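You operate a simulated robot arm through the tools that you are given. There is no shell and no other tool. Be economical: measure what you need, move in short steps, check, and stop when the job is done.

You run a simulated robot arm. Do the job below in one go: nothing can be reset, and whatever is moved stays where it is left.

## Task
Run the humidifier on HIGH till the gauge is in the green, then switch it off.
Fine: open the vent slider first and shut it after.
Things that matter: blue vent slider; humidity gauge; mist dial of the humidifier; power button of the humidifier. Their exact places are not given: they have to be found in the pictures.

It is judged by the outcome, as a careful person would: the job done as asked, and still so three seconds after it is handed in. It fails if anything else is knocked over, pushed out of place, dropped, spilled or broken.

## Robot
A 7-joint arm with a two-finger parallel gripper on a trunk, on a base that drives. Base frame: it is fixed to the floor where the robot stands at the start and does not move with it; the origin is under the middle of the robot, x ahead of it, y to its left, z up. Readings come in m, degrees, newtons and seconds.
With the tool pointing down near the work surface it reaches from about 0.1 to 0.62 m from the robot's upright axis, wherever it stands. Its first joint turns from -166.0 to 166.0 degrees. Places, roughly: blue vent slider [0.5, -0.1, 1]; humidity gauge [0.6, 0, 1.3]; mist dial of the humidifier [0.4, -0.1, 0.9]; power button of the humidifier [0.4, 0.1, 0.9]. Payload 3.43 kg.
Tool frame: the origin (TCP) lies between the finger pads and is the grasp point; the fingertips stand 0.03 m ahead of it; z points along the fingers, y is the line along which they close. Largest opening 0.094 m; finger width 0.028, thickness 0.01; the body of the gripper, 0.05 by 0.096 m, starts 0.055 m behind the TCP.
Orientation is told as [roll, pitch, yaw] about the base's x, y, z axes, in that order, counted from this pose: with the fingers straight down and closing along the base's y, the tool's x points along the base's -x, its y along +y and its z along -z.

## Interface
- The arm moves only by the tool step_arm. Its argument "rows" is a list of rows, each a list of 7 numbers: the shift along the base's x, y, z in mm, then the turn, a rotation vector about the base's x, y, z in degrees, then the closure in counts, from 0 (fully open) to 255 (shut). In form: [[x, y, z, rx, ry, rz, jaw], ...]. A call has 1 to 8 rows; each row is the pose to reach, as a shift and turn from the pose commanded when the call began. Rows are played at 5 a second. More than 0.05 m and 8.6 degrees between two rows, or a gripper value outside its range, and nothing of the call is played. Where a pose cannot be reached the arm comes as near as it can. A force on the tool above 40 N (or 10 N above the force at the start of the call, whichever is more), or a blocked arm, ends the call early, and 0.2 s more pass. Each finger travels about 0.108 m/s and halts on what it meets, pressing with about 20 N; the grip force reading is that of the motor and also rises with nothing between the fingers. The clock runs only during rows and for 0.2 s after the last one: add rows that repeat a pose to give the fingers time. The reply holds the time, the measured pose of the TCP, the force on the tool along the base axes, the opening and the grip force, in the units named above and with some noise, with the torque about the TCP (base axes, N m) and any sound that the robot's microphone picked up, and new pictures: "views" is both (left out), scene, wrist or none.
- Cameras (640 x 400 px; columns grow to the right, rows downward): "scene" is now at [0.3865, -0.0641, 1.2775]; the picture's right is [-0.00, -0.35, -0.94], its down [-0.38, -0.86, 0.33] and it looks along [-0.92, 0.36, -0.14] (base axes); focal length 214 px, centre (320, 200). "wrist" rides on the gripper at [0.076, 0.014, -0.103] in the tool frame; the picture's right is [-0.18, 0.98, 0.00], its down [-0.75, -0.14, -0.64] and it looks along [-0.63, -0.12, 0.77] (tool axes); focal length 243 px, centre (320, 200).
- move_column(by): slides the trunk up (or, below 0, down) by that many m; the arm and the scene camera ride with it, the base frame stays. It gives what a move gives, with no picture.
- steer(legs): drives the robot by 1 to 6 legs, each [ahead, left, turn to the left] in m, m and degrees, along the robot's own axes; the way and the turn of a leg run together, so that a leg with both is an arc; at most 1.5 m and 180 degrees a leg. The arm and the cameras ride along, it lands a little off, and it stops where it bumps. It gives what a move gives, and a new picture of the scene camera.
- pan_tilt(pan, tilt): turns the head with the scene camera to pan (to the left, within 80 degrees either way) and tilt (down, from -29 to 69), counted from straight ahead of the robot. It gives what a move gives, and a new picture of the scene camera.
- probe_pixels(camera, pixels): there is no depth. For up to 12 entries [column, row, z] of the newest picture of that camera ("zoom" is the newest enlarged one), the place [x, y] in the base frame at which the ray of that pixel passes the height z, good to about 0.002 m. No time passes.
- close_up(camera, box): a new picture of the part [left, top, right, bottom] of that camera's present view, enlarged. No time passes.
- sign_off(): hands the job in; it is judged then, once.

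Keep the steps short. Do not move on a guess: measure, check each grasp and each placing, and mend mistakes. In all there are 80 turns and 260 pictures (those below and enlarged ones count). Leave the gripper open and the arm clear of the work at the hand-in unless told otherwise, and finish with a single line.

The tools are called by a JSON object that holds its "fn" and its "kwargs". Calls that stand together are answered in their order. step_arm: Moves the arm, as the interface text tells. Its arguments: {"type":"object","properties":{"rows":{"type":"array"},"views":{"type":"string","enum":["both","scene","wrist","none"]}},"required":["rows"]} The other tools are called the same way: move_column (by) slides the trunk up or down; steer (legs) drives the base; pan_tilt (pan, tilt) turns the head that bears the scene camera; probe_pixels (camera, pixels) gives the place at which the rays of pixels pass given heights; close_up (camera, box) takes an enlarged picture of a part of a camera's view; sign_off () hands the job in.

At the start:

```text
t: 0.0
position: [0.374, -0.1179, 1.1665]
tool_rot: [-0.1, 0.0, -0.1]
wrist_force: [0.3, -0.4, -0.3]
wrist_torque: [-0.04, 0.01, 0.0]
opening: 0.094
finger_force: 0.0
trunk travel left (down, up): [-0.475, 0.115]
robot x, y, heading: [-0.0007, -0.0019, -0.1]
head pan, tilt: [69.3, 67.5]
```

scene: 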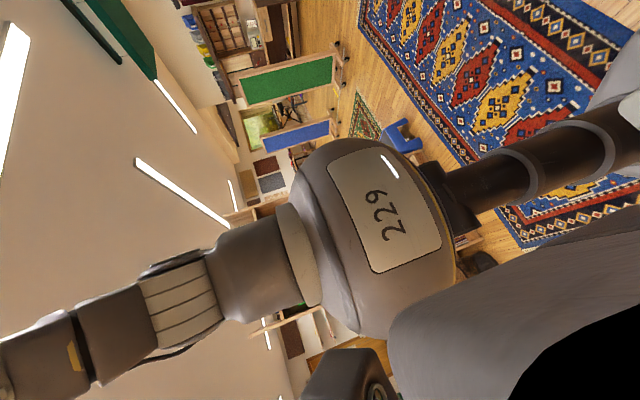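
wrist: 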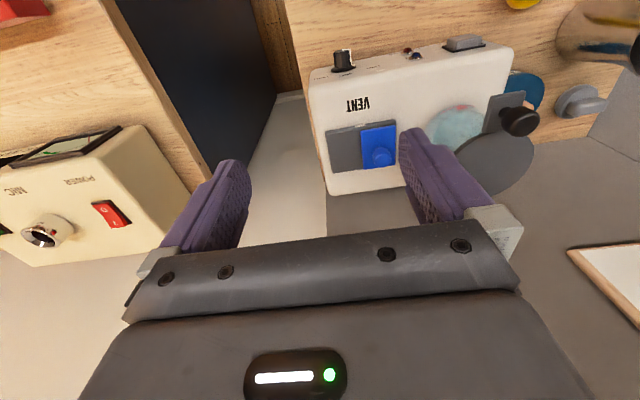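

The wrist view shows a vent box with a blue slider and a cream box with a red power switch. The scene camera faces the arm, so I'll turn the head forward and down.

{"fn": "pan_tilt", "kwargs": {"pan": 0, "tilt": 30}}

{"fn": "close_up", "kwargs": {"camera": "wrist", "box": [0, 0, 640, 400]}}

```text
t: 1.4
position: [0.3732, -0.1174, 1.1651]
tool_rot: [0.0, 0.1, 0.0]
wrist_force: [0.3, 0.1, 0.1]
wrist_torque: [0.0, -0.03, 0.0]
opening: 0.094
finger_force: 0.1
trunk travel left (down, up): [-0.475, 0.115]
robot x, y, heading: [0.0022, 0.0015, -0.3]
head pan, tilt: [0.0, 30.0]
```

scene: 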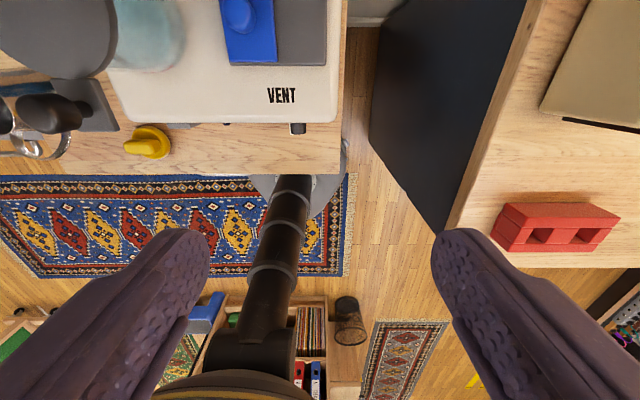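

```text
1.00 times, centred on (320, 200) of wrist (not enlarged: the box is as wide or as high as the picture)
```

zoom: 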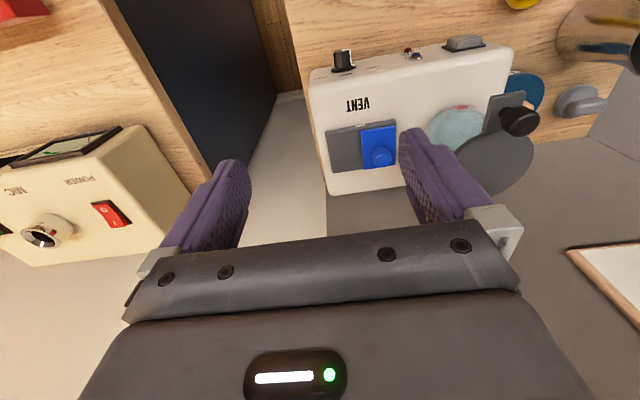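

The head's "ahead" apparently points downward here. I'll tilt it fully up to look forward at the work.

{"fn": "pan_tilt", "kwargs": {"pan": 0, "tilt": -29}}

```text
t: 2.7
position: [0.3732, -0.1173, 1.1658]
tool_rot: [-0.1, 0.0, 0.0]
wrist_force: [-0.8, 0.5, 0.4]
wrist_torque: [0.0, 0.0, -0.04]
opening: 0.0941
finger_force: 0.0
trunk travel left (down, up): [-0.475, 0.115]
robot x, y, heading: [0.0, 0.0021, 0.1]
head pan, tilt: [0.0, -28.6]
```

scene: 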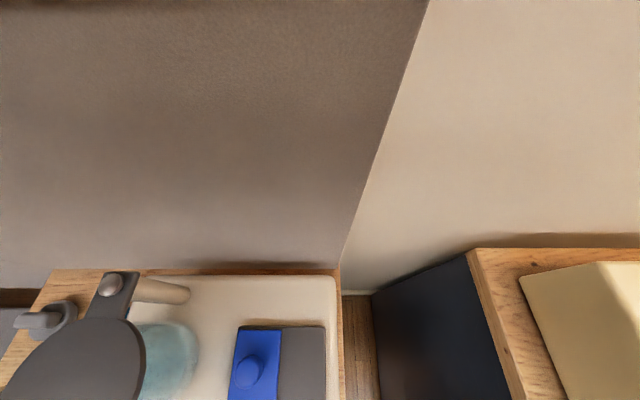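

I'll enlarge the labels in the wrist view, plus the left side of the scene.

{"fn": "close_up", "kwargs": {"camera": "wrist", "box": [0, 110, 200, 270]}}

{"fn": "close_up", "kwargs": {"camera": "wrist", "box": [300, 20, 620, 210]}}

{"fn": "pan_tilt", "kwargs": {"pan": 0, "tilt": 0}}

{"fn": "pan_tilt", "kwargs": {"pan": -45, "tilt": 0}}

{"fn": "pan_tilt", "kwargs": {"pan": 45, "tilt": 0}}

```text
2.50 times, centred on (100, 190) of wrist
```

zoom: 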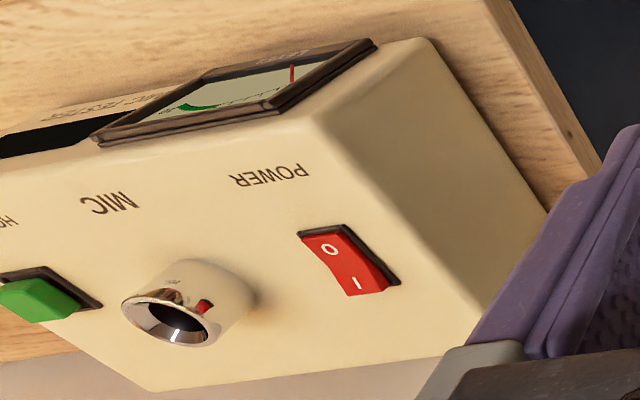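

```text
2.00 times, centred on (460, 115) of wrist
```

zoom: 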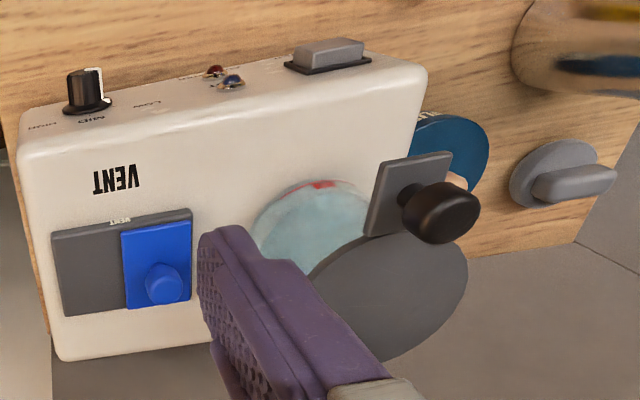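

```text
t: 3.6
position: [0.3752, -0.1179, 1.1658]
tool_rot: [0.0, 0.0, 0.0]
wrist_force: [0.1, 0.3, 0.2]
wrist_torque: [-0.02, 0.01, -0.01]
opening: 0.0941
finger_force: 0.1
trunk travel left (down, up): [-0.475, 0.115]
robot x, y, heading: [-0.0022, -0.0042, 0.1]
head pan, tilt: [0.0, 0.0]
```

scene: 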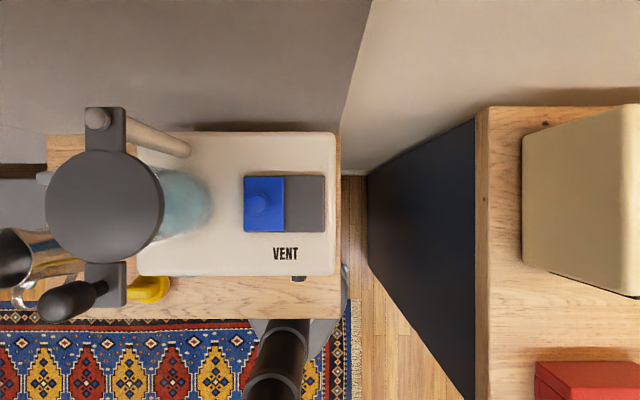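

```text
t: 4.7
position: [0.3737, -0.1179, 1.165]
tool_rot: [0.0, 0.0, 0.0]
wrist_force: [0.1, -0.2, -0.9]
wrist_torque: [0.0, -0.02, 0.0]
opening: 0.094
finger_force: 0.1
trunk travel left (down, up): [-0.475, 0.115]
robot x, y, heading: [0.0001, 0.0041, -0.0]
head pan, tilt: [-45.0, 0.0]
```

scene: 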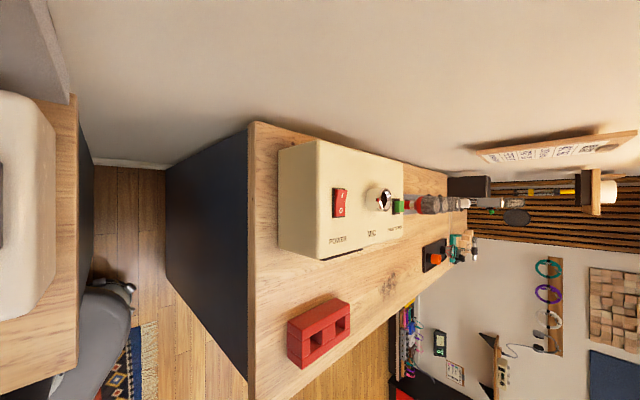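

```text
t: 6.4
position: [0.3744, -0.1182, 1.1658]
tool_rot: [0.1, 0.0, 0.0]
wrist_force: [0.4, -0.1, -0.5]
wrist_torque: [-0.03, 0.03, 0.01]
opening: 0.0939
finger_force: 0.1
trunk travel left (down, up): [-0.475, 0.115]
robot x, y, heading: [-0.0017, 0.0012, 0.2]
head pan, tilt: [45.0, 0.0]
```

scene: 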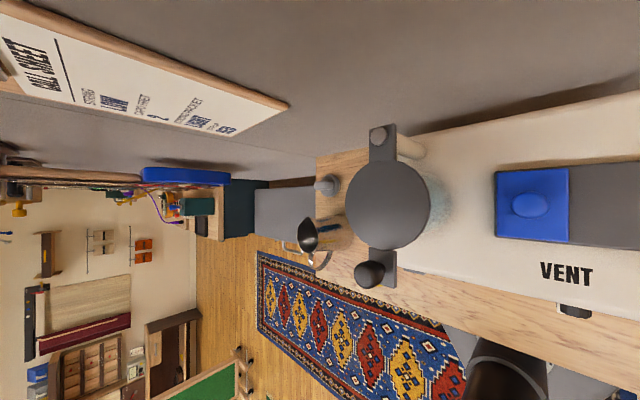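

The cream box is a different device, a mic tester. The VENT box, with its knob, LEDs and grey button, looks like the humidifier. I'll read the poster and enlarge the cover and disc.

{"fn": "close_up", "kwargs": {"camera": "scene", "box": [0, 0, 300, 188]}}

{"fn": "close_up", "kwargs": {"camera": "scene", "box": [290, 90, 530, 320]}}

{"fn": "close_up", "kwargs": {"camera": "wrist", "box": [305, 30, 425, 105]}}

{"fn": "close_up", "kwargs": {"camera": "wrist", "box": [400, 20, 560, 200]}}

```text
2.13 times, centred on (150, 94) of scene
```

zoom: 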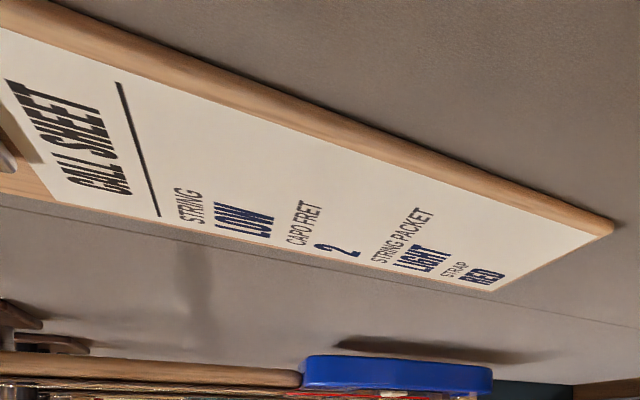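

```text
1.74 times, centred on (410, 205) of scene
```

zoom: 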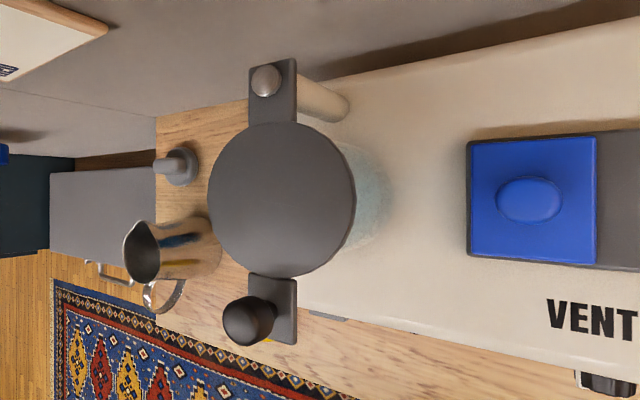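

```text
5.33 times, centred on (365, 68) of wrist
```

zoom: 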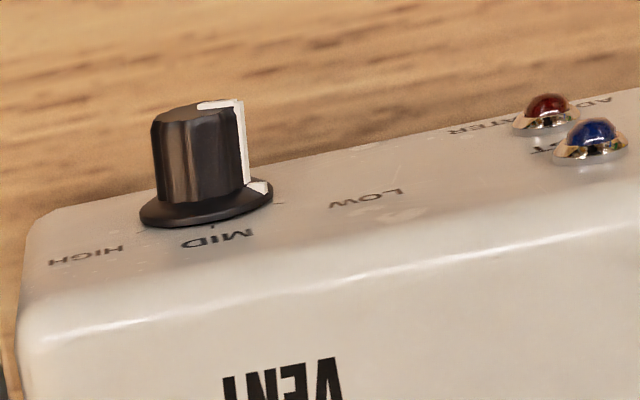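

```text
2.22 times, centred on (480, 110) of wrist
```

zoom: 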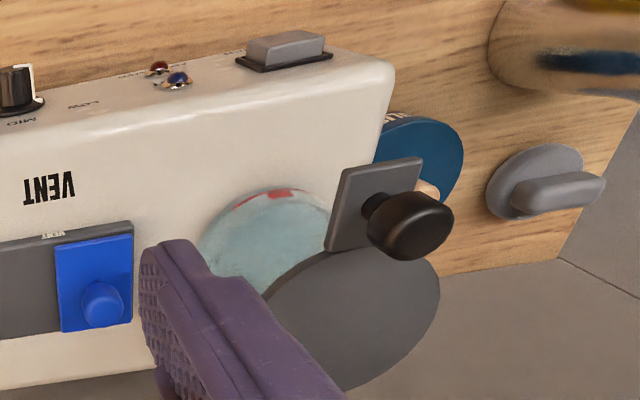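

The gauge looks like the teal disc under the grey swing cover. I'll triangulate the key points from both cameras.

{"fn": "probe_pixels", "kwargs": {"camera": "scene", "pixels": [[528, 205, 0.95], [528, 205, 0.9], [528, 205, 1.0], [370, 274, 0.95], [370, 274, 1.05], [378, 136, 0.95], [378, 136, 1.05], [387, 205, 0.95], [387, 205, 1.05], [575, 310, 0.85], [575, 310, 0.95]]}}

{"fn": "probe_pixels", "kwargs": {"camera": "wrist", "pixels": [[381, 157, 0.95], [381, 157, 0.9], [381, 157, 1.0], [521, 121, 0.95], [521, 121, 1.05], [343, 60, 0.85], [343, 60, 0.95], [464, 43, 0.85], [464, 43, 0.95], [455, 130, 0.9], [455, 130, 0.95]]}}

```text
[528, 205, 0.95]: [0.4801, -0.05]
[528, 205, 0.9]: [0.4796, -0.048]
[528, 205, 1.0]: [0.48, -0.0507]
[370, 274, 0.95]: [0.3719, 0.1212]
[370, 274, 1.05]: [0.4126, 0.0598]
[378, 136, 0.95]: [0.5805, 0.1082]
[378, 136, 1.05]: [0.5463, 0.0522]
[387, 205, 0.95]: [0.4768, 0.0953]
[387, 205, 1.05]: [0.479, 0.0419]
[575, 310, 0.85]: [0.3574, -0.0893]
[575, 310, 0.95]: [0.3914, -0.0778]
```

```text
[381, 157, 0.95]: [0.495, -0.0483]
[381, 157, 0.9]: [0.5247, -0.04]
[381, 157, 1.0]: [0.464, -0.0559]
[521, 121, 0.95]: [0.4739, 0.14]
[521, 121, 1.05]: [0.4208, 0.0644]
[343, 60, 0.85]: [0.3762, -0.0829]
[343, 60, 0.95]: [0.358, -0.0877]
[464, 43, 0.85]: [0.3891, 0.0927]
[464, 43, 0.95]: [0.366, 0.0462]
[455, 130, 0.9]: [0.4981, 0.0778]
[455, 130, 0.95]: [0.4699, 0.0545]
```

{"fn": "pan_tilt", "kwargs": {"pan": 0, "tilt": 0}}

{"fn": "probe_pixels", "kwargs": {"camera": "scene", "pixels": [[163, 207, 1.05], [46, 207, 1.05], [105, 152, 1.05], [105, 262, 1.05], [257, 205, 0.975], [243, 205, 0.96], [325, 205, 0.96], [137, 275, 0.955], [335, 275, 0.955], [335, 133, 0.955], [340, 318, 0.85], [297, 282, 0.886]]}}

{"fn": "close_up", "kwargs": {"camera": "scene", "box": [220, 160, 350, 285]}}

```text
t: 7.5
position: [0.3731, -0.1166, 1.1652]
tool_rot: [0.0, 0.1, 0.0]
wrist_force: [-0.7, -0.5, -0.7]
wrist_torque: [0.0, 0.03, -0.01]
opening: 0.0942
finger_force: 0.0
trunk travel left (down, up): [-0.475, 0.115]
robot x, y, heading: [0.0006, 0.0045, -0.0]
head pan, tilt: [0.0, 0.0]
```

scene: 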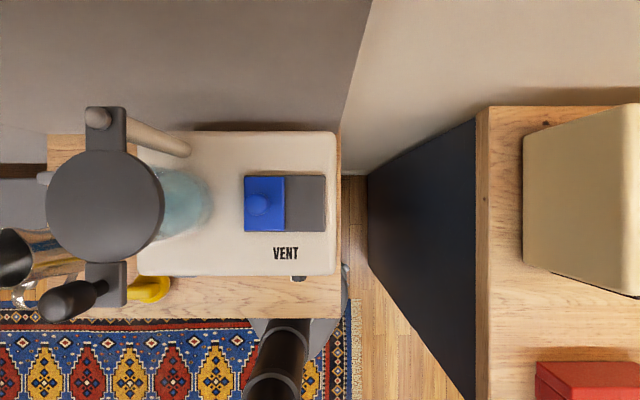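

```text
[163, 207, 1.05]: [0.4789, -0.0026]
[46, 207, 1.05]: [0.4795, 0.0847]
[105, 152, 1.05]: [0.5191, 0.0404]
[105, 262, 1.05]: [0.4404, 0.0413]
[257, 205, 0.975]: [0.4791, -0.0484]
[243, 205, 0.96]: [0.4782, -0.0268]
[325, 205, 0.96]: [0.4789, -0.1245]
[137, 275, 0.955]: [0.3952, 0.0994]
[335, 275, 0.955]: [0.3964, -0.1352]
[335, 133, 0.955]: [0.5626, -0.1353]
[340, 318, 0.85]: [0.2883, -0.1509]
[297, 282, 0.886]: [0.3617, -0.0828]
```

```text
3.20 times, centred on (285, 222) of scene
```

zoom: 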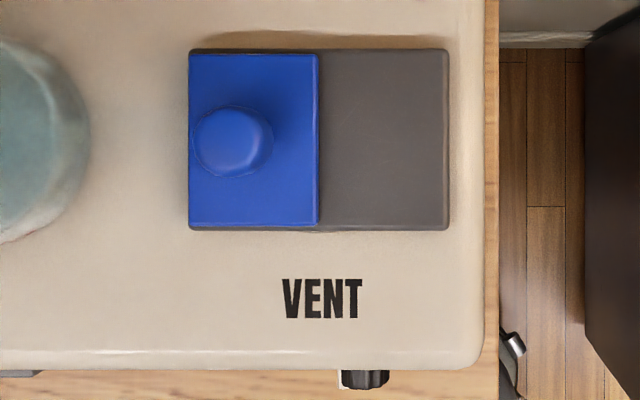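

The slider plate spans y −0.027 to −0.125, with its knob at about (0.479, −0.048). The cover disc edge is at y≈−0.003, so I'll yaw the gripper +90° to clear it. That closes the jaws along x and puts the camera on the −y side.

{"fn": "step_arm", "kwargs": {"rows": [[0, 0, 0, 0, 0, 8, 0], [0, 0, 0, 0, 0, 16, 0], [0, 0, 0, 0, 0, 24, 0], [0, 0, 0, 0, 0, 32, 0], [0, 0, 0, 0, 0, 40, 0], [0, 0, 0, 0, 0, 48, 0], [0, 0, 0, 0, 0, 56, 0], [0, 0, 0, 0, 0, 64, 0]], "views": "none"}}

{"fn": "step_arm", "kwargs": {"rows": [[0, 0, 0, 0, 0, 8, 0], [0, 0, 0, 0, 0, 16, 0], [0, 0, 0, 0, 0, 26, 0], [30, 0, 0, 0, 0, 26, 0], [60, 0, 0, 0, 0, 26, 0], [80, 0, 0, 0, 0, 26, 0]], "views": "none"}}

```text
t: 9.3
position: [0.3741, -0.1184, 1.1655]
tool_rot: [0.0, 0.0, 64.1]
wrist_force: [0.0, -0.3, 0.2]
wrist_torque: [0.01, 0.0, 0.0]
opening: 0.094
finger_force: 0.0
trunk travel left (down, up): [-0.475, 0.115]
robot x, y, heading: [0.003, -0.0003, 0.2]
head pan, tilt: [0.0, 0.0]
```

```text
refused: row 3 steps farther than a row can; nothing moved
```

My mistake: row 3 took a 10° step. I'll redo it in smaller steps.

{"fn": "step_arm", "kwargs": {"rows": [[0, 0, 0, 0, 0, 8, 0], [0, 0, 0, 0, 0, 16, 0], [0, 0, 0, 0, 0, 22, 0], [30, 0, 0, 0, 0, 26, 0], [60, 0, 0, 0, 0, 26, 0], [90, 0, 0, 0, 0, 26, 0], [105, 0, 0, 0, 0, 26, 0]]}}

```text
t: 10.9
position: [0.4794, -0.1185, 1.1663]
tool_rot: [0.0, 0.0, 90.0]
wrist_force: [0.7, 0.2, -0.5]
wrist_torque: [-0.01, -0.02, 0.02]
opening: 0.0939
finger_force: 0.0
trunk travel left (down, up): [-0.475, 0.115]
robot x, y, heading: [0.0016, 0.0016, -0.1]
head pan, tilt: [0.0, 0.0]
```

scene: 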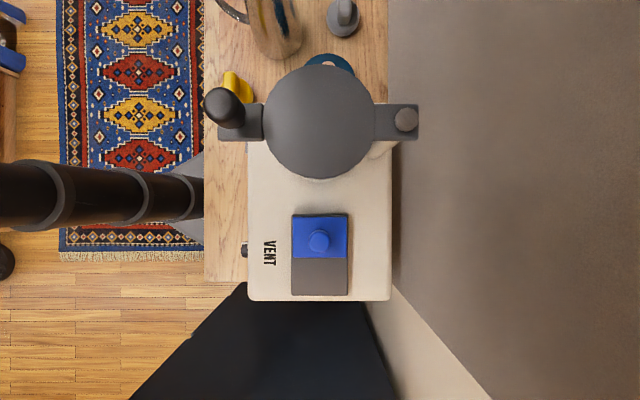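
wrist: 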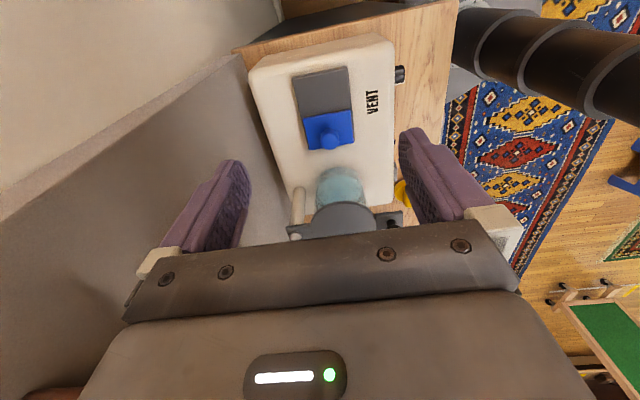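

The scene camera also rides on the hand. I'll probe the slider knob from this pose with both cameras.

{"fn": "probe_pixels", "kwargs": {"camera": "scene", "pixels": [[319, 240, 0.975], [319, 240, 0.95], [319, 240, 1.0], [320, 257, 0.96], [320, 295, 0.96], [233, 105, 1.06], [407, 118, 1.06], [319, 122, 1.05], [319, 180, 1.05]]}}

{"fn": "probe_pixels", "kwargs": {"camera": "wrist", "pixels": [[330, 134, 0.975], [330, 134, 0.95], [330, 134, 1.0], [328, 110, 0.96], [320, 68, 0.96], [331, 148, 0.96]]}}

```text
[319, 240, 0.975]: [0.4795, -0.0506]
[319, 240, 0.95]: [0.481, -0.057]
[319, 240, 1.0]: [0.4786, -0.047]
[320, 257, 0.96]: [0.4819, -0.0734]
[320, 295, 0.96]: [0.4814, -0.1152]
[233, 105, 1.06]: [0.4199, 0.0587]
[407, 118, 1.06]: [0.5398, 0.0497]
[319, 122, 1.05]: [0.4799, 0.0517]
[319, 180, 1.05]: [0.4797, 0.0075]
```

```text
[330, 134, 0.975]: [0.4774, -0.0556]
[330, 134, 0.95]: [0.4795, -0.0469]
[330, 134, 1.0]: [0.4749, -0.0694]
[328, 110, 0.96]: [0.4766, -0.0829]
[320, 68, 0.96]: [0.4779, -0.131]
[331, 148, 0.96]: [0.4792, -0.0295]
```

The knob is at about (0.479, −0.053), with its top near z 0.965. I'll move over it and come down partway.

{"fn": "step_arm", "kwargs": {"rows": [[0, 20, -30, 0, 0, 0, 80], [0, 45, -60, 0, 0, 0, 80], [0, 62, -90, 0, 0, 0, 80], [0, 62, -125, 0, 0, 0, 80], [0, 62, -150, 0, 0, 0, 80], [0, 62, -165, 0, 0, 0, 80]]}}

```text
t: 12.3
position: [0.4791, -0.0576, 1.001]
tool_rot: [0.0, -0.1, 90.0]
wrist_force: [-0.5, 0.7, -0.2]
wrist_torque: [-0.01, 0.04, -0.02]
opening: 0.0645
finger_force: 0.0
trunk travel left (down, up): [-0.475, 0.115]
robot x, y, heading: [0.0, 0.0021, 0.4]
head pan, tilt: [0.0, 0.0]
```

scene: 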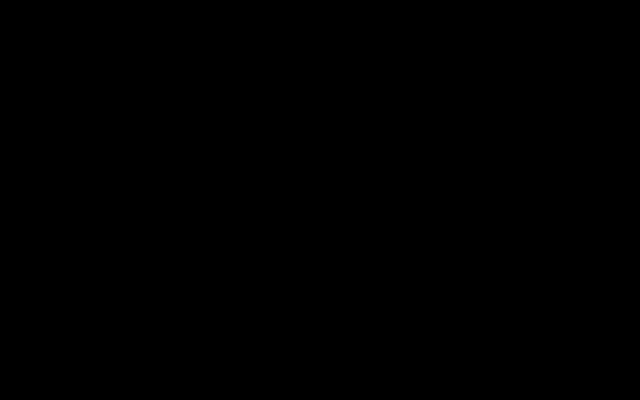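
wrist: 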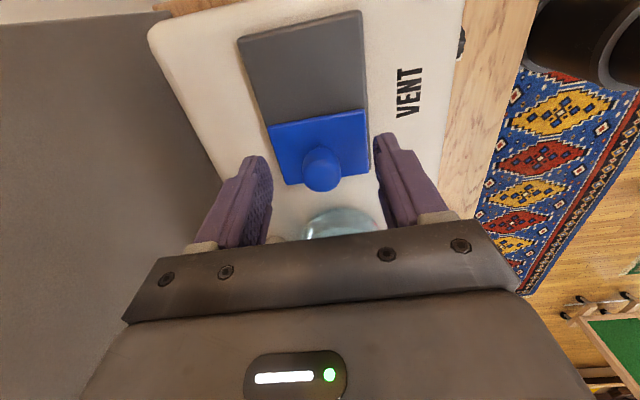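

The scene view went black. I'll tilt the head to see whether something is blocking that camera before I go lower.

{"fn": "pan_tilt", "kwargs": {"pan": 0, "tilt": 30}}

```text
t: 13.3
position: [0.4806, -0.0565, 1.0024]
tool_rot: [0.0, 0.0, 89.9]
wrist_force: [-0.5, -1.0, -0.1]
wrist_torque: [0.03, 0.0, -0.02]
opening: 0.0645
finger_force: 0.1
trunk travel left (down, up): [-0.475, 0.115]
robot x, y, heading: [0.0005, -0.0017, 0.1]
head pan, tilt: [0.0, 30.0]
```

scene: 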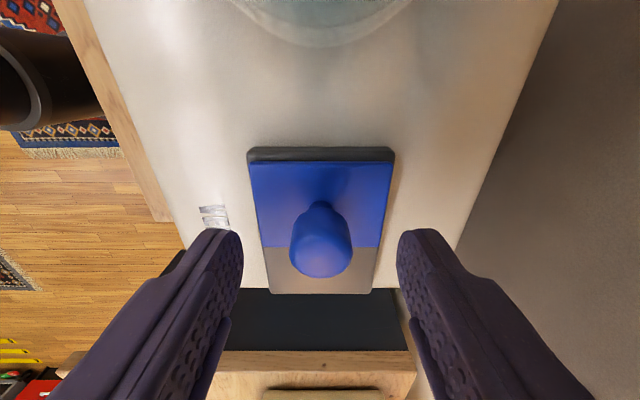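

It was just the camera sitting by the disc. The view now shows the knob centred between the open fingers. I'll descend 12 mm and close.

{"fn": "step_arm", "kwargs": {"rows": [[0, 0, -6, 0, 0, 0, 80], [0, 0, -12, 0, 0, 0, 80], [0, 0, -12, 0, 0, 0, 80]], "views": "both"}}

```text
t: 13.8
position: [0.4814, -0.0563, 0.9998]
tool_rot: [-0.6, 0.0, 90.1]
wrist_force: [-8.3, -1.3, 27.7]
wrist_torque: [2.17, -0.38, 0.81]
opening: 0.0646
finger_force: 0.2
trunk travel left (down, up): [-0.475, 0.115]
robot x, y, heading: [-0.0013, -0.0003, -0.1]
head pan, tilt: [0.0, 30.0]
stopped in row 2: the force on the tool passed its limit at 52 N (the readings are from after the stop); the commanded pose is now the measured one
```

scene: 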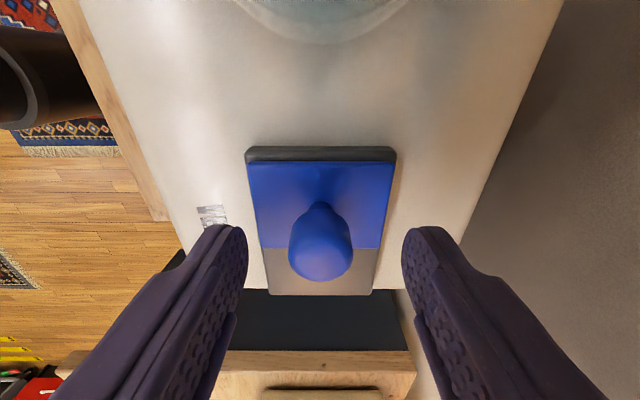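
wrist: 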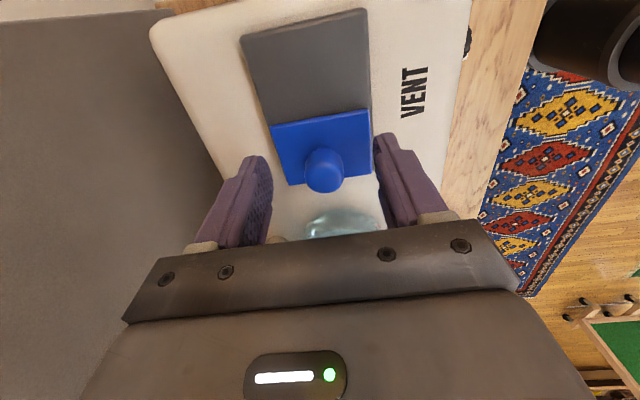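

Something on the hand about 0.078 m on the +y side touched the cover disc. I'll lift straight off, back away to −y, and inspect.

{"fn": "step_arm", "kwargs": {"rows": [[0, 0, 5, 0, 0, 0, 80], [0, 0, 30, 0, 0, 0, 80], [0, 0, 70, 0, 0, 0, 80], [0, -20, 110, 0, 0, 0, 80], [0, -60, 140, 0, 0, 0, 0], [0, -60, 165, 0, 0, 0, 0]]}}

{"fn": "pan_tilt", "kwargs": {"pan": 0, "tilt": 0}}

```text
t: 15.2
position: [0.4829, -0.1135, 1.1641]
tool_rot: [-0.4, 0.0, 90.0]
wrist_force: [-0.1, -0.3, -0.1]
wrist_torque: [0.0, -0.02, 0.0]
opening: 0.094
finger_force: 0.0
trunk travel left (down, up): [-0.475, 0.115]
robot x, y, heading: [0.0012, 0.0041, -0.0]
head pan, tilt: [0.0, 30.0]
```

scene: 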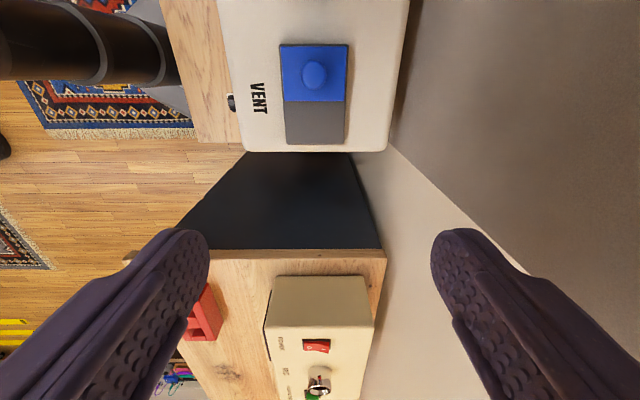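
wrist: 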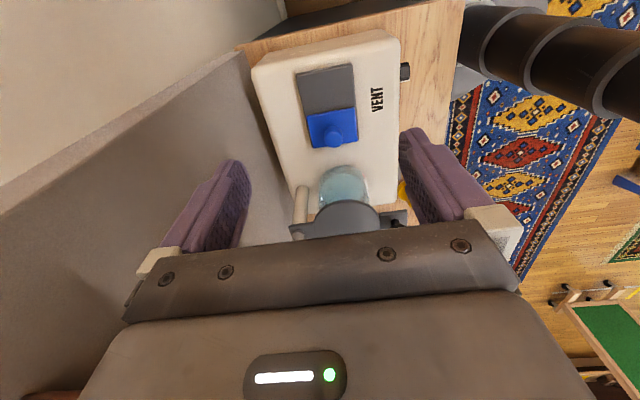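

```text
t: 16.1
position: [0.4836, -0.1155, 1.163]
tool_rot: [-0.5, -0.1, 90.0]
wrist_force: [-0.9, -0.1, -0.1]
wrist_torque: [0.0, -0.03, -0.03]
opening: 0.0941
finger_force: 0.1
trunk travel left (down, up): [-0.475, 0.115]
robot x, y, heading: [-0.0005, -0.0019, -0.1]
head pan, tilt: [0.0, 0.0]
```

scene: 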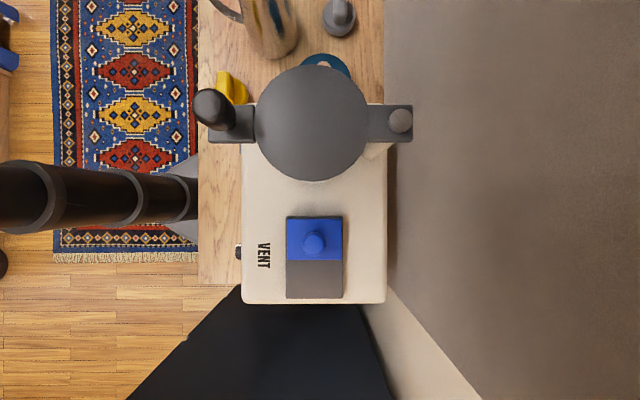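

The cover looks unmoved. I'll lean the hand 30° toward −y (rotation about +x) so its upper parts clear the cover.

{"fn": "step_arm", "kwargs": {"rows": [[0, 0, 0, 7.5, 0, 0, 80], [0, 0, 0, 15, 0, 0, 80], [0, 0, 0, 22.5, 0, 0, 80], [0, 0, 0, 30, 0, 0, 80], [-4, 15, -40, 30, 0, 0, 80], [-4, 30, -80, 30, 0, 0, 80], [-4, 45, -120, 30, 0, 0, 80], [-4, 45, -145, 30, 0, 0, 80]]}}

```text
t: 17.9
position: [0.4773, -0.0712, 1.0171]
tool_rot: [-0.4, -30.1, 89.8]
wrist_force: [-0.3, -0.2, 0.0]
wrist_torque: [-0.01, -0.01, 0.0]
opening: 0.0642
finger_force: 0.1
trunk travel left (down, up): [-0.475, 0.115]
robot x, y, heading: [0.0025, 0.0041, -0.2]
head pan, tilt: [0.0, 0.0]
```

scene: 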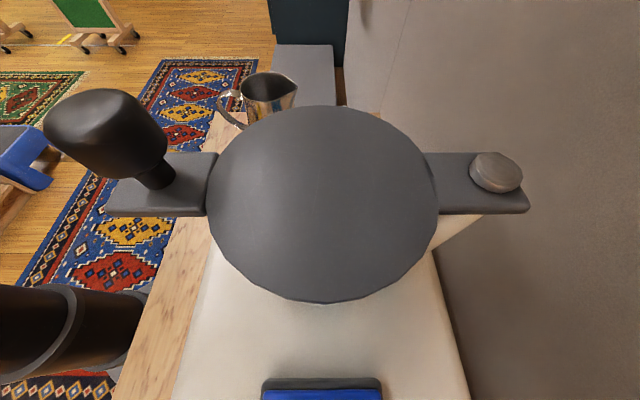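
wrist: 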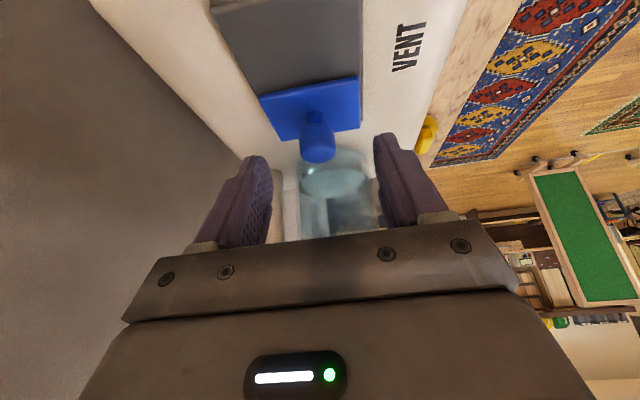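

{"fn": "probe_pixels", "kwargs": {"camera": "wrist", "pixels": [[318, 150, 0.96], [318, 150, 0.97], [318, 150, 0.98], [318, 120, 0.945], [318, 120, 0.955], [310, 90, 0.945], [310, 90, 0.955], [310, 138, 0.945], [310, 138, 0.955]]}}

{"fn": "probe_pixels", "kwargs": {"camera": "scene", "pixels": [[322, 205, 1.02], [322, 205, 1.04], [322, 302, 1.02], [322, 302, 1.04], [495, 172, 1.04], [110, 140, 1.06], [322, 380, 0.945], [322, 380, 0.955]]}}

```text
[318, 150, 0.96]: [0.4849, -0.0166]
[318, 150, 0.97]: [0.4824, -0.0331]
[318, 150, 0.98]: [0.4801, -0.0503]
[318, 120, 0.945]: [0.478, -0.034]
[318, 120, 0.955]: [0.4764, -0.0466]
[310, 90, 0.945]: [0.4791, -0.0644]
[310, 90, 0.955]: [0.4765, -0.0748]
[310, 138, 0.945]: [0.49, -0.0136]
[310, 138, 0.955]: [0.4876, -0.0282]
```

```text
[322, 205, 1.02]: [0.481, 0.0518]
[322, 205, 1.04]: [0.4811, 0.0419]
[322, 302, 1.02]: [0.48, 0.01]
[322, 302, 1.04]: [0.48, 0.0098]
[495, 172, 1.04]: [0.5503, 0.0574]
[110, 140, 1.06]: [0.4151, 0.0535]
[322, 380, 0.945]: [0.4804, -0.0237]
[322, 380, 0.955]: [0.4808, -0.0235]
```

The plate is at z≈0.952 and the knob spans z 0.952–0.982 at y≈−0.05. I'll descend 27 mm and close on the knob.

{"fn": "step_arm", "kwargs": {"rows": [[2, 4, -10, 0, 0, 0, 80], [2, 4, -20, 0, 0, 0, 80], [2, 4, -27, 0, 0, 0, 80], [2, 4, -27, 0, 0, 0, 200], [2, 4, -27, 0, 0, 0, 200], [2, 4, -27, 0, 0, 0, 200]]}}

```text
t: 19.3
position: [0.4788, -0.0672, 0.9901]
tool_rot: [-0.3, -30.1, 89.8]
wrist_force: [-6.3, 0.7, -5.1]
wrist_torque: [-0.07, 0.67, 0.16]
opening: 0.0226
finger_force: 45.2
trunk travel left (down, up): [-0.475, 0.115]
robot x, y, heading: [-0.0025, -0.0026, 0.1]
head pan, tilt: [0.0, 0.0]
```

scene: 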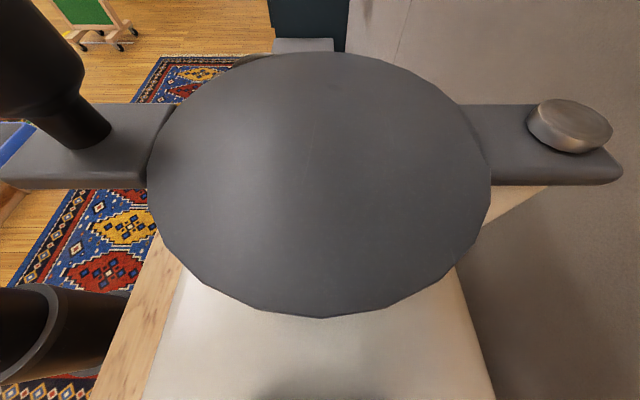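
wrist: 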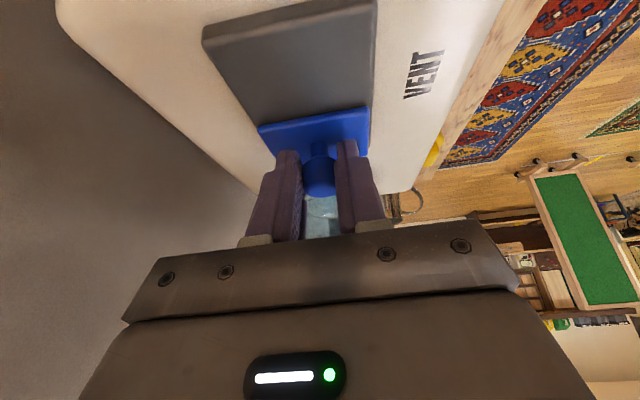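

The knob is gripped at 22.6 mm. Next I'll slide it about 48 mm toward −y.

{"fn": "step_arm", "kwargs": {"rows": [[0, -6, 0, 0, 0, 0, 200], [0, -14, 0, 0, 0, 0, 200], [0, -22, 0, 0, 0, 0, 200], [0, -30, 0, 0, 0, 0, 200], [0, -38, 0, 0, 0, 0, 200], [0, -45, 0, 0, 0, 0, 200], [0, -48, 0, 0, 0, 0, 200]]}}

```text
t: 20.9
position: [0.4792, -0.1163, 0.9895]
tool_rot: [-0.5, -30.1, 89.8]
wrist_force: [-15.9, 0.4, -21.8]
wrist_torque: [-0.73, 0.68, 0.46]
opening: 0.0227
finger_force: 45.5
trunk travel left (down, up): [-0.475, 0.115]
robot x, y, heading: [0.0058, -0.0004, 0.1]
head pan, tilt: [0.0, 0.0]
```

scene: 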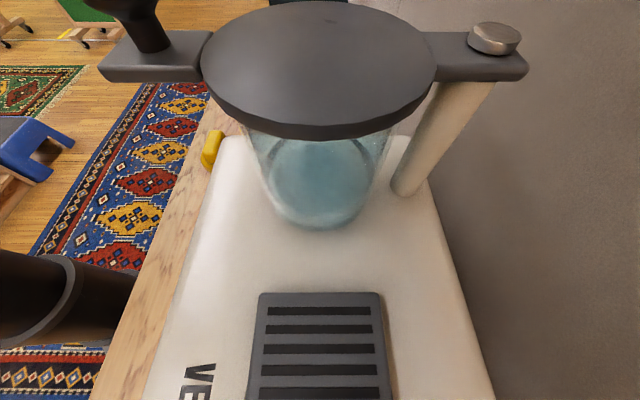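
wrist: 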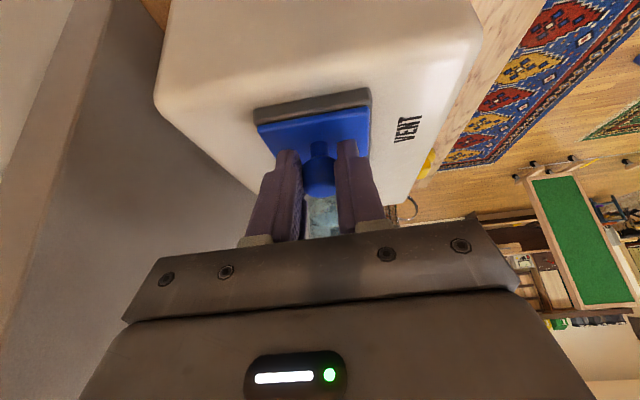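

The vent slots are uncovered, so sliding toward −y is open. I'll nudge a little further to confirm the end stop.

{"fn": "step_arm", "kwargs": {"rows": [[0, -2, 0, 0, 0, 0, 200], [0, -3, 0, 0, 0, 0, 200]], "views": "wrist"}}

{"fn": "close_up", "kwargs": {"camera": "scene", "box": [180, 80, 500, 280]}}

```text
t: 21.5
position: [0.4789, -0.1175, 0.9891]
tool_rot: [-0.4, -30.1, 90.0]
wrist_force: [-17.4, 7.3, -26.0]
wrist_torque: [-0.81, 0.64, 0.22]
opening: 0.0224
finger_force: 44.2
trunk travel left (down, up): [-0.475, 0.115]
robot x, y, heading: [-0.0018, -0.001, -0.1]
head pan, tilt: [0.0, 0.0]
```

wrist: 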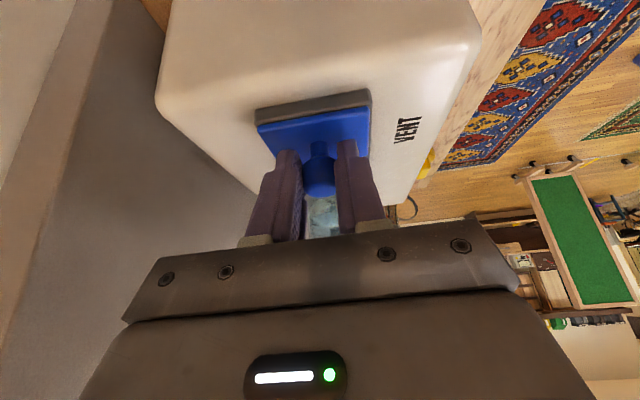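

```text
2.00 times, centred on (340, 180) of scene
```

zoom: 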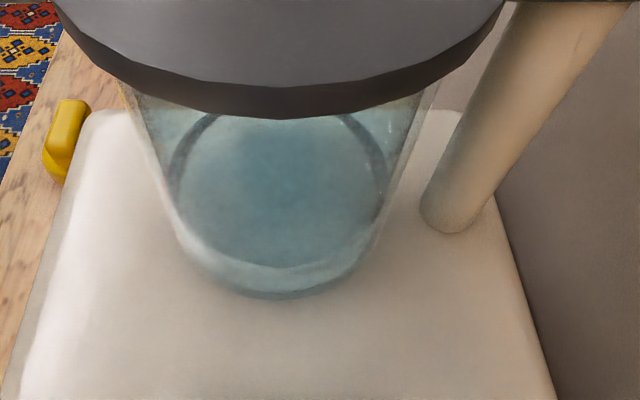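

The slider is at its stop, with fy reading 7 N. I'll release and back off along the tool axis.

{"fn": "step_arm", "kwargs": {"rows": [[0, 2, 0, 0, 0, 0, 150], [0, 2, 0, 0, 0, 0, 60], [0, 2, 0, 0, 0, 0, 60], [0, -8, 17, 0, 0, 0, 60], [0, -20, 40, 0, 0, 0, 60], [0, -20, 85, 0, 0, 0, 0], [0, -20, 130, 0, 0, 0, 0], [0, -20, 170, 0, 0, 0, 0]]}}

```text
t: 23.3
position: [0.4777, -0.1363, 1.1611]
tool_rot: [-0.4, -30.1, 90.0]
wrist_force: [0.3, 0.7, 0.2]
wrist_torque: [-0.01, -0.01, 0.0]
opening: 0.0939
finger_force: 0.0
trunk travel left (down, up): [-0.475, 0.115]
robot x, y, heading: [-0.0054, 0.0013, 0.1]
head pan, tilt: [0.0, 0.0]
```

scene: 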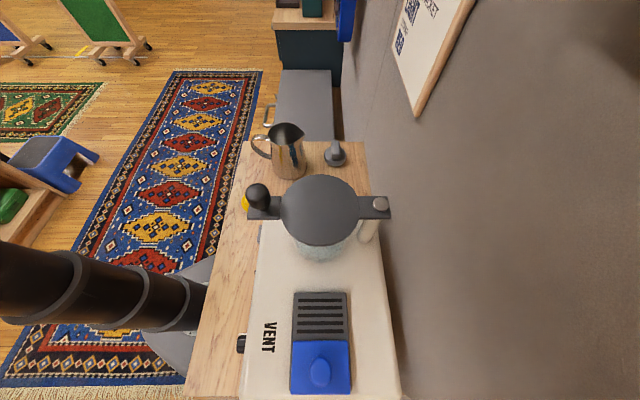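
wrist: 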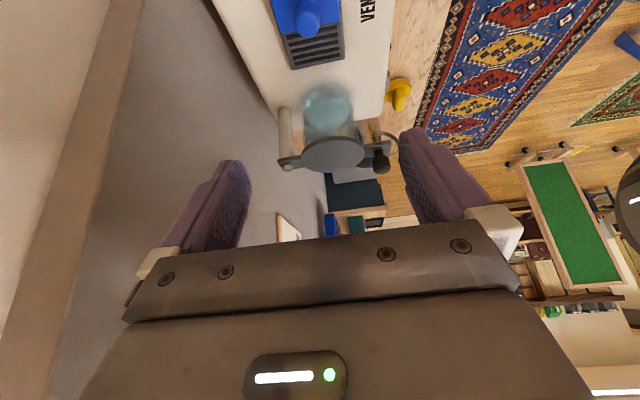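

The slider is open. The gauge must be on the wall above. I'll undo the lean and pull back, then drive the base back 0.12 m to make room for a horizontal tool.

{"fn": "step_arm", "kwargs": {"rows": [[-30, 0, 0, -7.5, 0, 0, 0], [-60, 5, 0, -15, 0, 0, 0], [-90, 10, 0, -22.5, 0, 0, 0], [-120, 20, 0, -30, 0, 0, 0], [-140, 30, 0, -30, 0, 0, 0]], "views": "none"}}

{"fn": "steer", "kwargs": {"legs": [[-0.12, 0, 0]]}}

{"fn": "step_arm", "kwargs": {"rows": [[0, 0, 0, 0, -8, 0, 100], [0, 0, 0, 0, -16, 0, 100], [0, 0, 0, 0, -24, 0, 100], [0, 0, 0, 0, -32, 0, 100], [0, 0, 0, 0, -40, 0, 100], [0, 0, 0, 0, -48, 0, 100], [0, 0, 0, 0, -56, 0, 100], [0, 0, 0, 0, -64, 0, 100]]}}

```text
t: 24.5
position: [0.34, -0.1091, 1.1595]
tool_rot: [-0.5, -0.1, 90.0]
wrist_force: [0.4, -0.7, -0.8]
wrist_torque: [0.03, -0.01, -0.01]
opening: 0.094
finger_force: 0.0
trunk travel left (down, up): [-0.475, 0.115]
robot x, y, heading: [0.0006, 0.0022, 0.3]
head pan, tilt: [0.0, 0.0]
```

```text
t: 25.8
position: [0.2155, -0.1077, 1.1594]
tool_rot: [-0.5, -0.1, 90.1]
wrist_force: [-0.5, 0.6, -0.4]
wrist_torque: [0.01, -0.04, 0.03]
opening: 0.094
finger_force: 0.0
trunk travel left (down, up): [-0.475, 0.115]
robot x, y, heading: [-0.1248, -0.0011, 0.0]
head pan, tilt: [0.0, 0.0]
```

scene: 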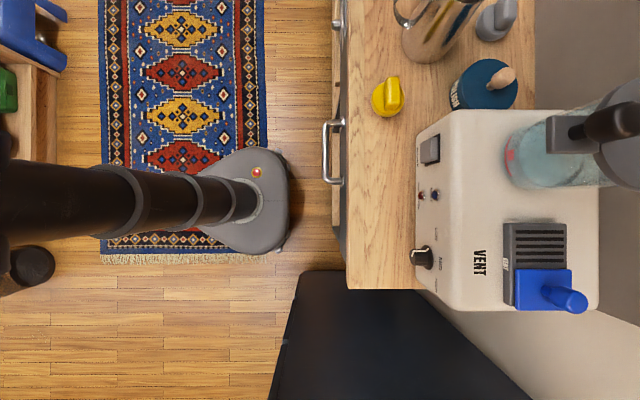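

```text
t: 27.6
position: [0.2177, -0.1068, 1.1587]
tool_rot: [-64.4, 0.1, 90.0]
wrist_force: [0.1, 0.1, -0.4]
wrist_torque: [0.01, 0.01, 0.01]
opening: 0.0573
finger_force: 0.0
out of reach, approached as far as the arm can: row 4, 5, 6, 7
trunk travel left (down, up): [-0.475, 0.115]
robot x, y, heading: [-0.1226, -0.0034, 0.1]
head pan, tilt: [0.0, 0.0]
```

scene: 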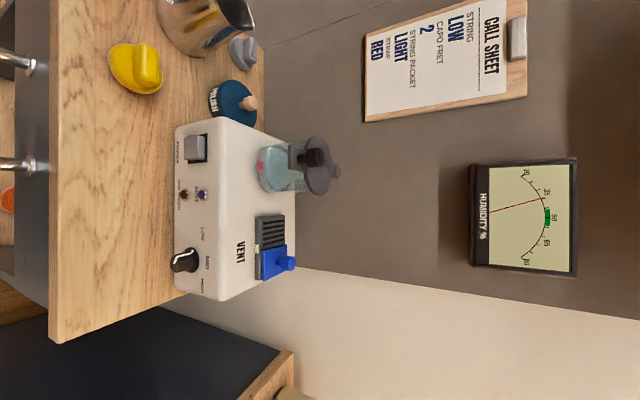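
wrist: 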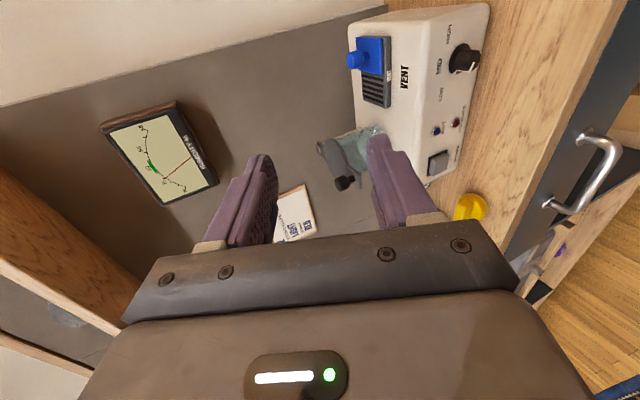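

The gauge is on the wall and the box front is visible. I'll enlarge both.

{"fn": "close_up", "kwargs": {"camera": "scene", "box": [160, 110, 320, 310]}}

{"fn": "close_up", "kwargs": {"camera": "scene", "box": [460, 150, 590, 285]}}

{"fn": "close_up", "kwargs": {"camera": "wrist", "box": [340, 0, 500, 190]}}

```text
2.00 times, centred on (240, 210) of scene
```

zoom: 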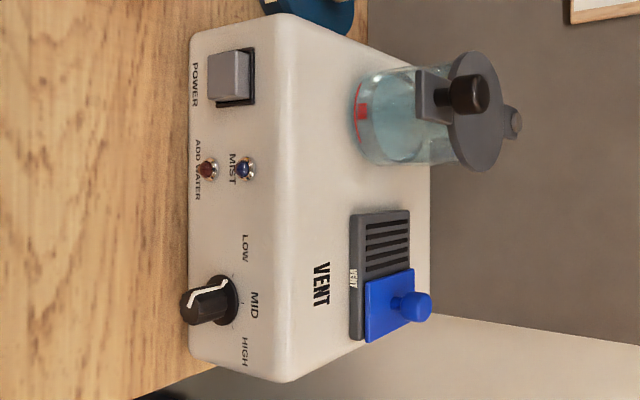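

```text
2.96 times, centred on (525, 218) of scene
```

zoom: 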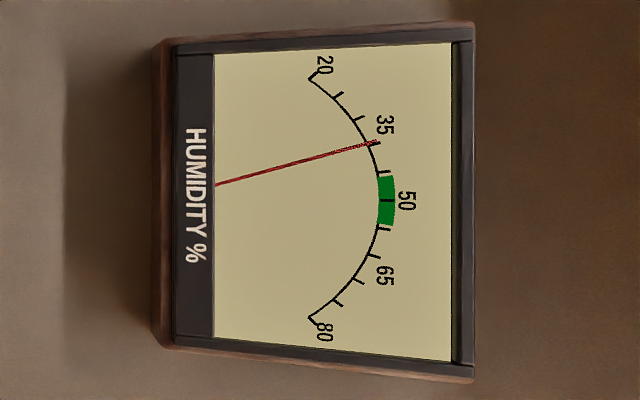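

```text
2.11 times, centred on (420, 95) of wrist
```

zoom: 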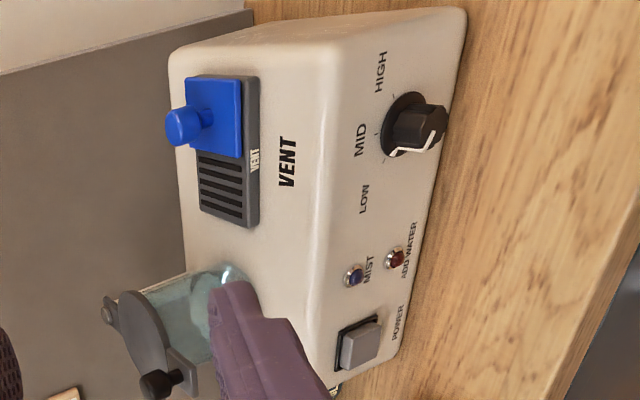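

The dial is at LOW and the gauge reads about 36, with green at roughly 45–55. I'll triangulate the dial front and power button from both cameras.

{"fn": "probe_pixels", "kwargs": {"camera": "scene", "pixels": [[176, 262, 0.88], [176, 262, 0.9], [176, 262, 0.86], [194, 147, 0.88], [194, 147, 0.9], [194, 147, 0.86], [189, 132, 0.9], [208, 165, 0.9], [178, 120, 0.85], [176, 289, 0.85]]}}

{"fn": "probe_pixels", "kwargs": {"camera": "wrist", "pixels": [[474, 63, 0.88], [474, 63, 0.9], [474, 63, 0.86], [441, 164, 0.88], [441, 164, 0.9], [441, 164, 0.86]]}}

```text
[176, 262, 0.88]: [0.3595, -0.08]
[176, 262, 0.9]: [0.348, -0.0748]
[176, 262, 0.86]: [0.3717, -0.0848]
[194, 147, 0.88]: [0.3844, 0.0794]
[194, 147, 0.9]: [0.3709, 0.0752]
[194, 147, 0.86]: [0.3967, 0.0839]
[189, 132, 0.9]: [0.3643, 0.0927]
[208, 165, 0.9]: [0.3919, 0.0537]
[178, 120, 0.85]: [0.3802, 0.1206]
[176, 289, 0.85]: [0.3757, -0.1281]
```

```text
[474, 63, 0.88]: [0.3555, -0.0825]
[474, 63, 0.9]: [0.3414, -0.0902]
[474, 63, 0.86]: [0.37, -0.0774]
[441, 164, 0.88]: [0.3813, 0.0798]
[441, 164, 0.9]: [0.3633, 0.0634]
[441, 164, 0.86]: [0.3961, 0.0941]
```

Dial front is at about (0.362, −0.081, 0.873), power button at about (0.383, 0.079, 0.88), table at z≈0.834. I'll move to a stand-off pose in front of the dial, pitched 70°.

{"fn": "step_arm", "kwargs": {"rows": [[10, 5, -45, 0, -3, 0, 131], [20, 10, -90, 0, -6, 0, 131], [30, 16, -135, 0, -6, 0, 131], [45, 22, -180, 0, -6, 0, 131], [60, 26, -220, 0, -6, 0, 131], [67, 26, -260, 0, -6, 0, 131], [67, 26, -276, 0, -6, 0, 131]]}}

```text
t: 29.1
position: [0.2846, -0.0795, 0.8844]
tool_rot: [-70.5, 0.1, 90.0]
wrist_force: [-0.3, -0.7, 0.3]
wrist_torque: [0.01, 0.02, -0.01]
opening: 0.0458
finger_force: 0.0
trunk travel left (down, up): [-0.475, 0.115]
robot x, y, heading: [-0.1224, -0.0015, 0.1]
head pan, tilt: [0.0, 0.0]
```

scene: 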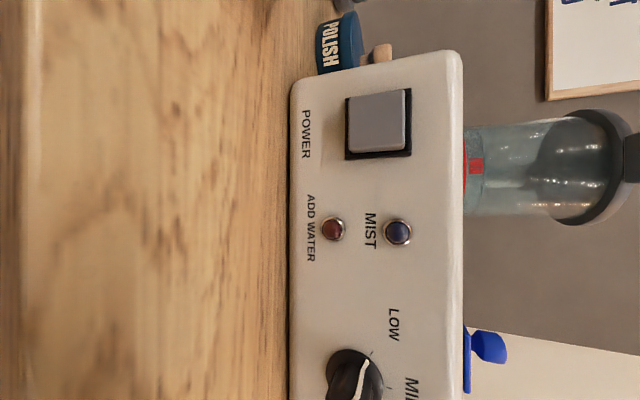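
wrist: 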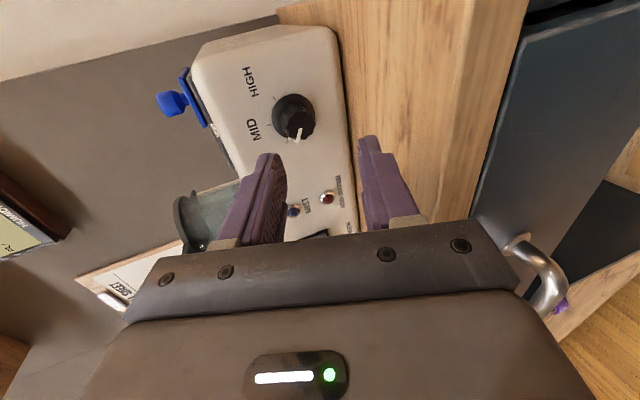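

{"fn": "close_up", "kwargs": {"camera": "scene", "box": [290, 300, 450, 400]}}

{"fn": "close_up", "kwargs": {"camera": "wrist", "box": [220, 50, 380, 150]}}

{"fn": "probe_pixels", "kwargs": {"camera": "wrist", "pixels": [[296, 122, 0.87], [296, 122, 0.88], [296, 122, 0.86]]}}

{"fn": "probe_pixels", "kwargs": {"camera": "scene", "pixels": [[345, 382, 0.87], [345, 382, 0.88], [345, 382, 0.86], [380, 120, 0.88], [380, 120, 0.89], [380, 120, 0.87]]}}

```text
4.00 times, centred on (370, 350) of scene
```

zoom: 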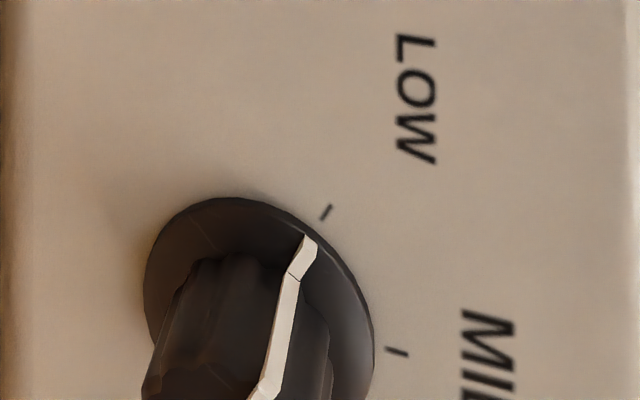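

```text
4.00 times, centred on (300, 100) of wrist
```

zoom: 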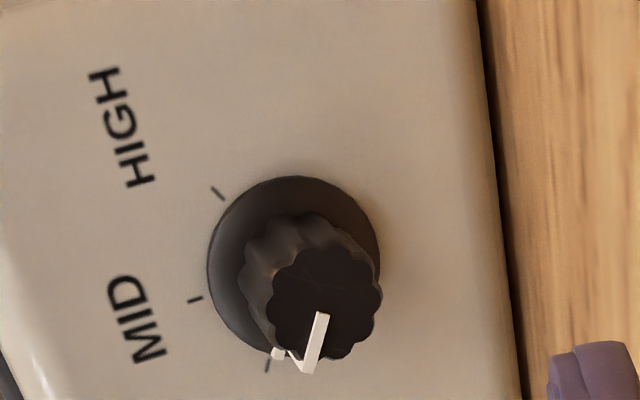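

```text
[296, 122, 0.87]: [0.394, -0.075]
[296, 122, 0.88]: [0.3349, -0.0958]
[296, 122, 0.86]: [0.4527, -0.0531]
```

```text
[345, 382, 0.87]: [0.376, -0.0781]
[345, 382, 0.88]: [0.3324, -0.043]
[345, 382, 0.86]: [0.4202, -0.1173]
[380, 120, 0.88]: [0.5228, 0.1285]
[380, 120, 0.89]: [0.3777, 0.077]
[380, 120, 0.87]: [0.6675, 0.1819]
```

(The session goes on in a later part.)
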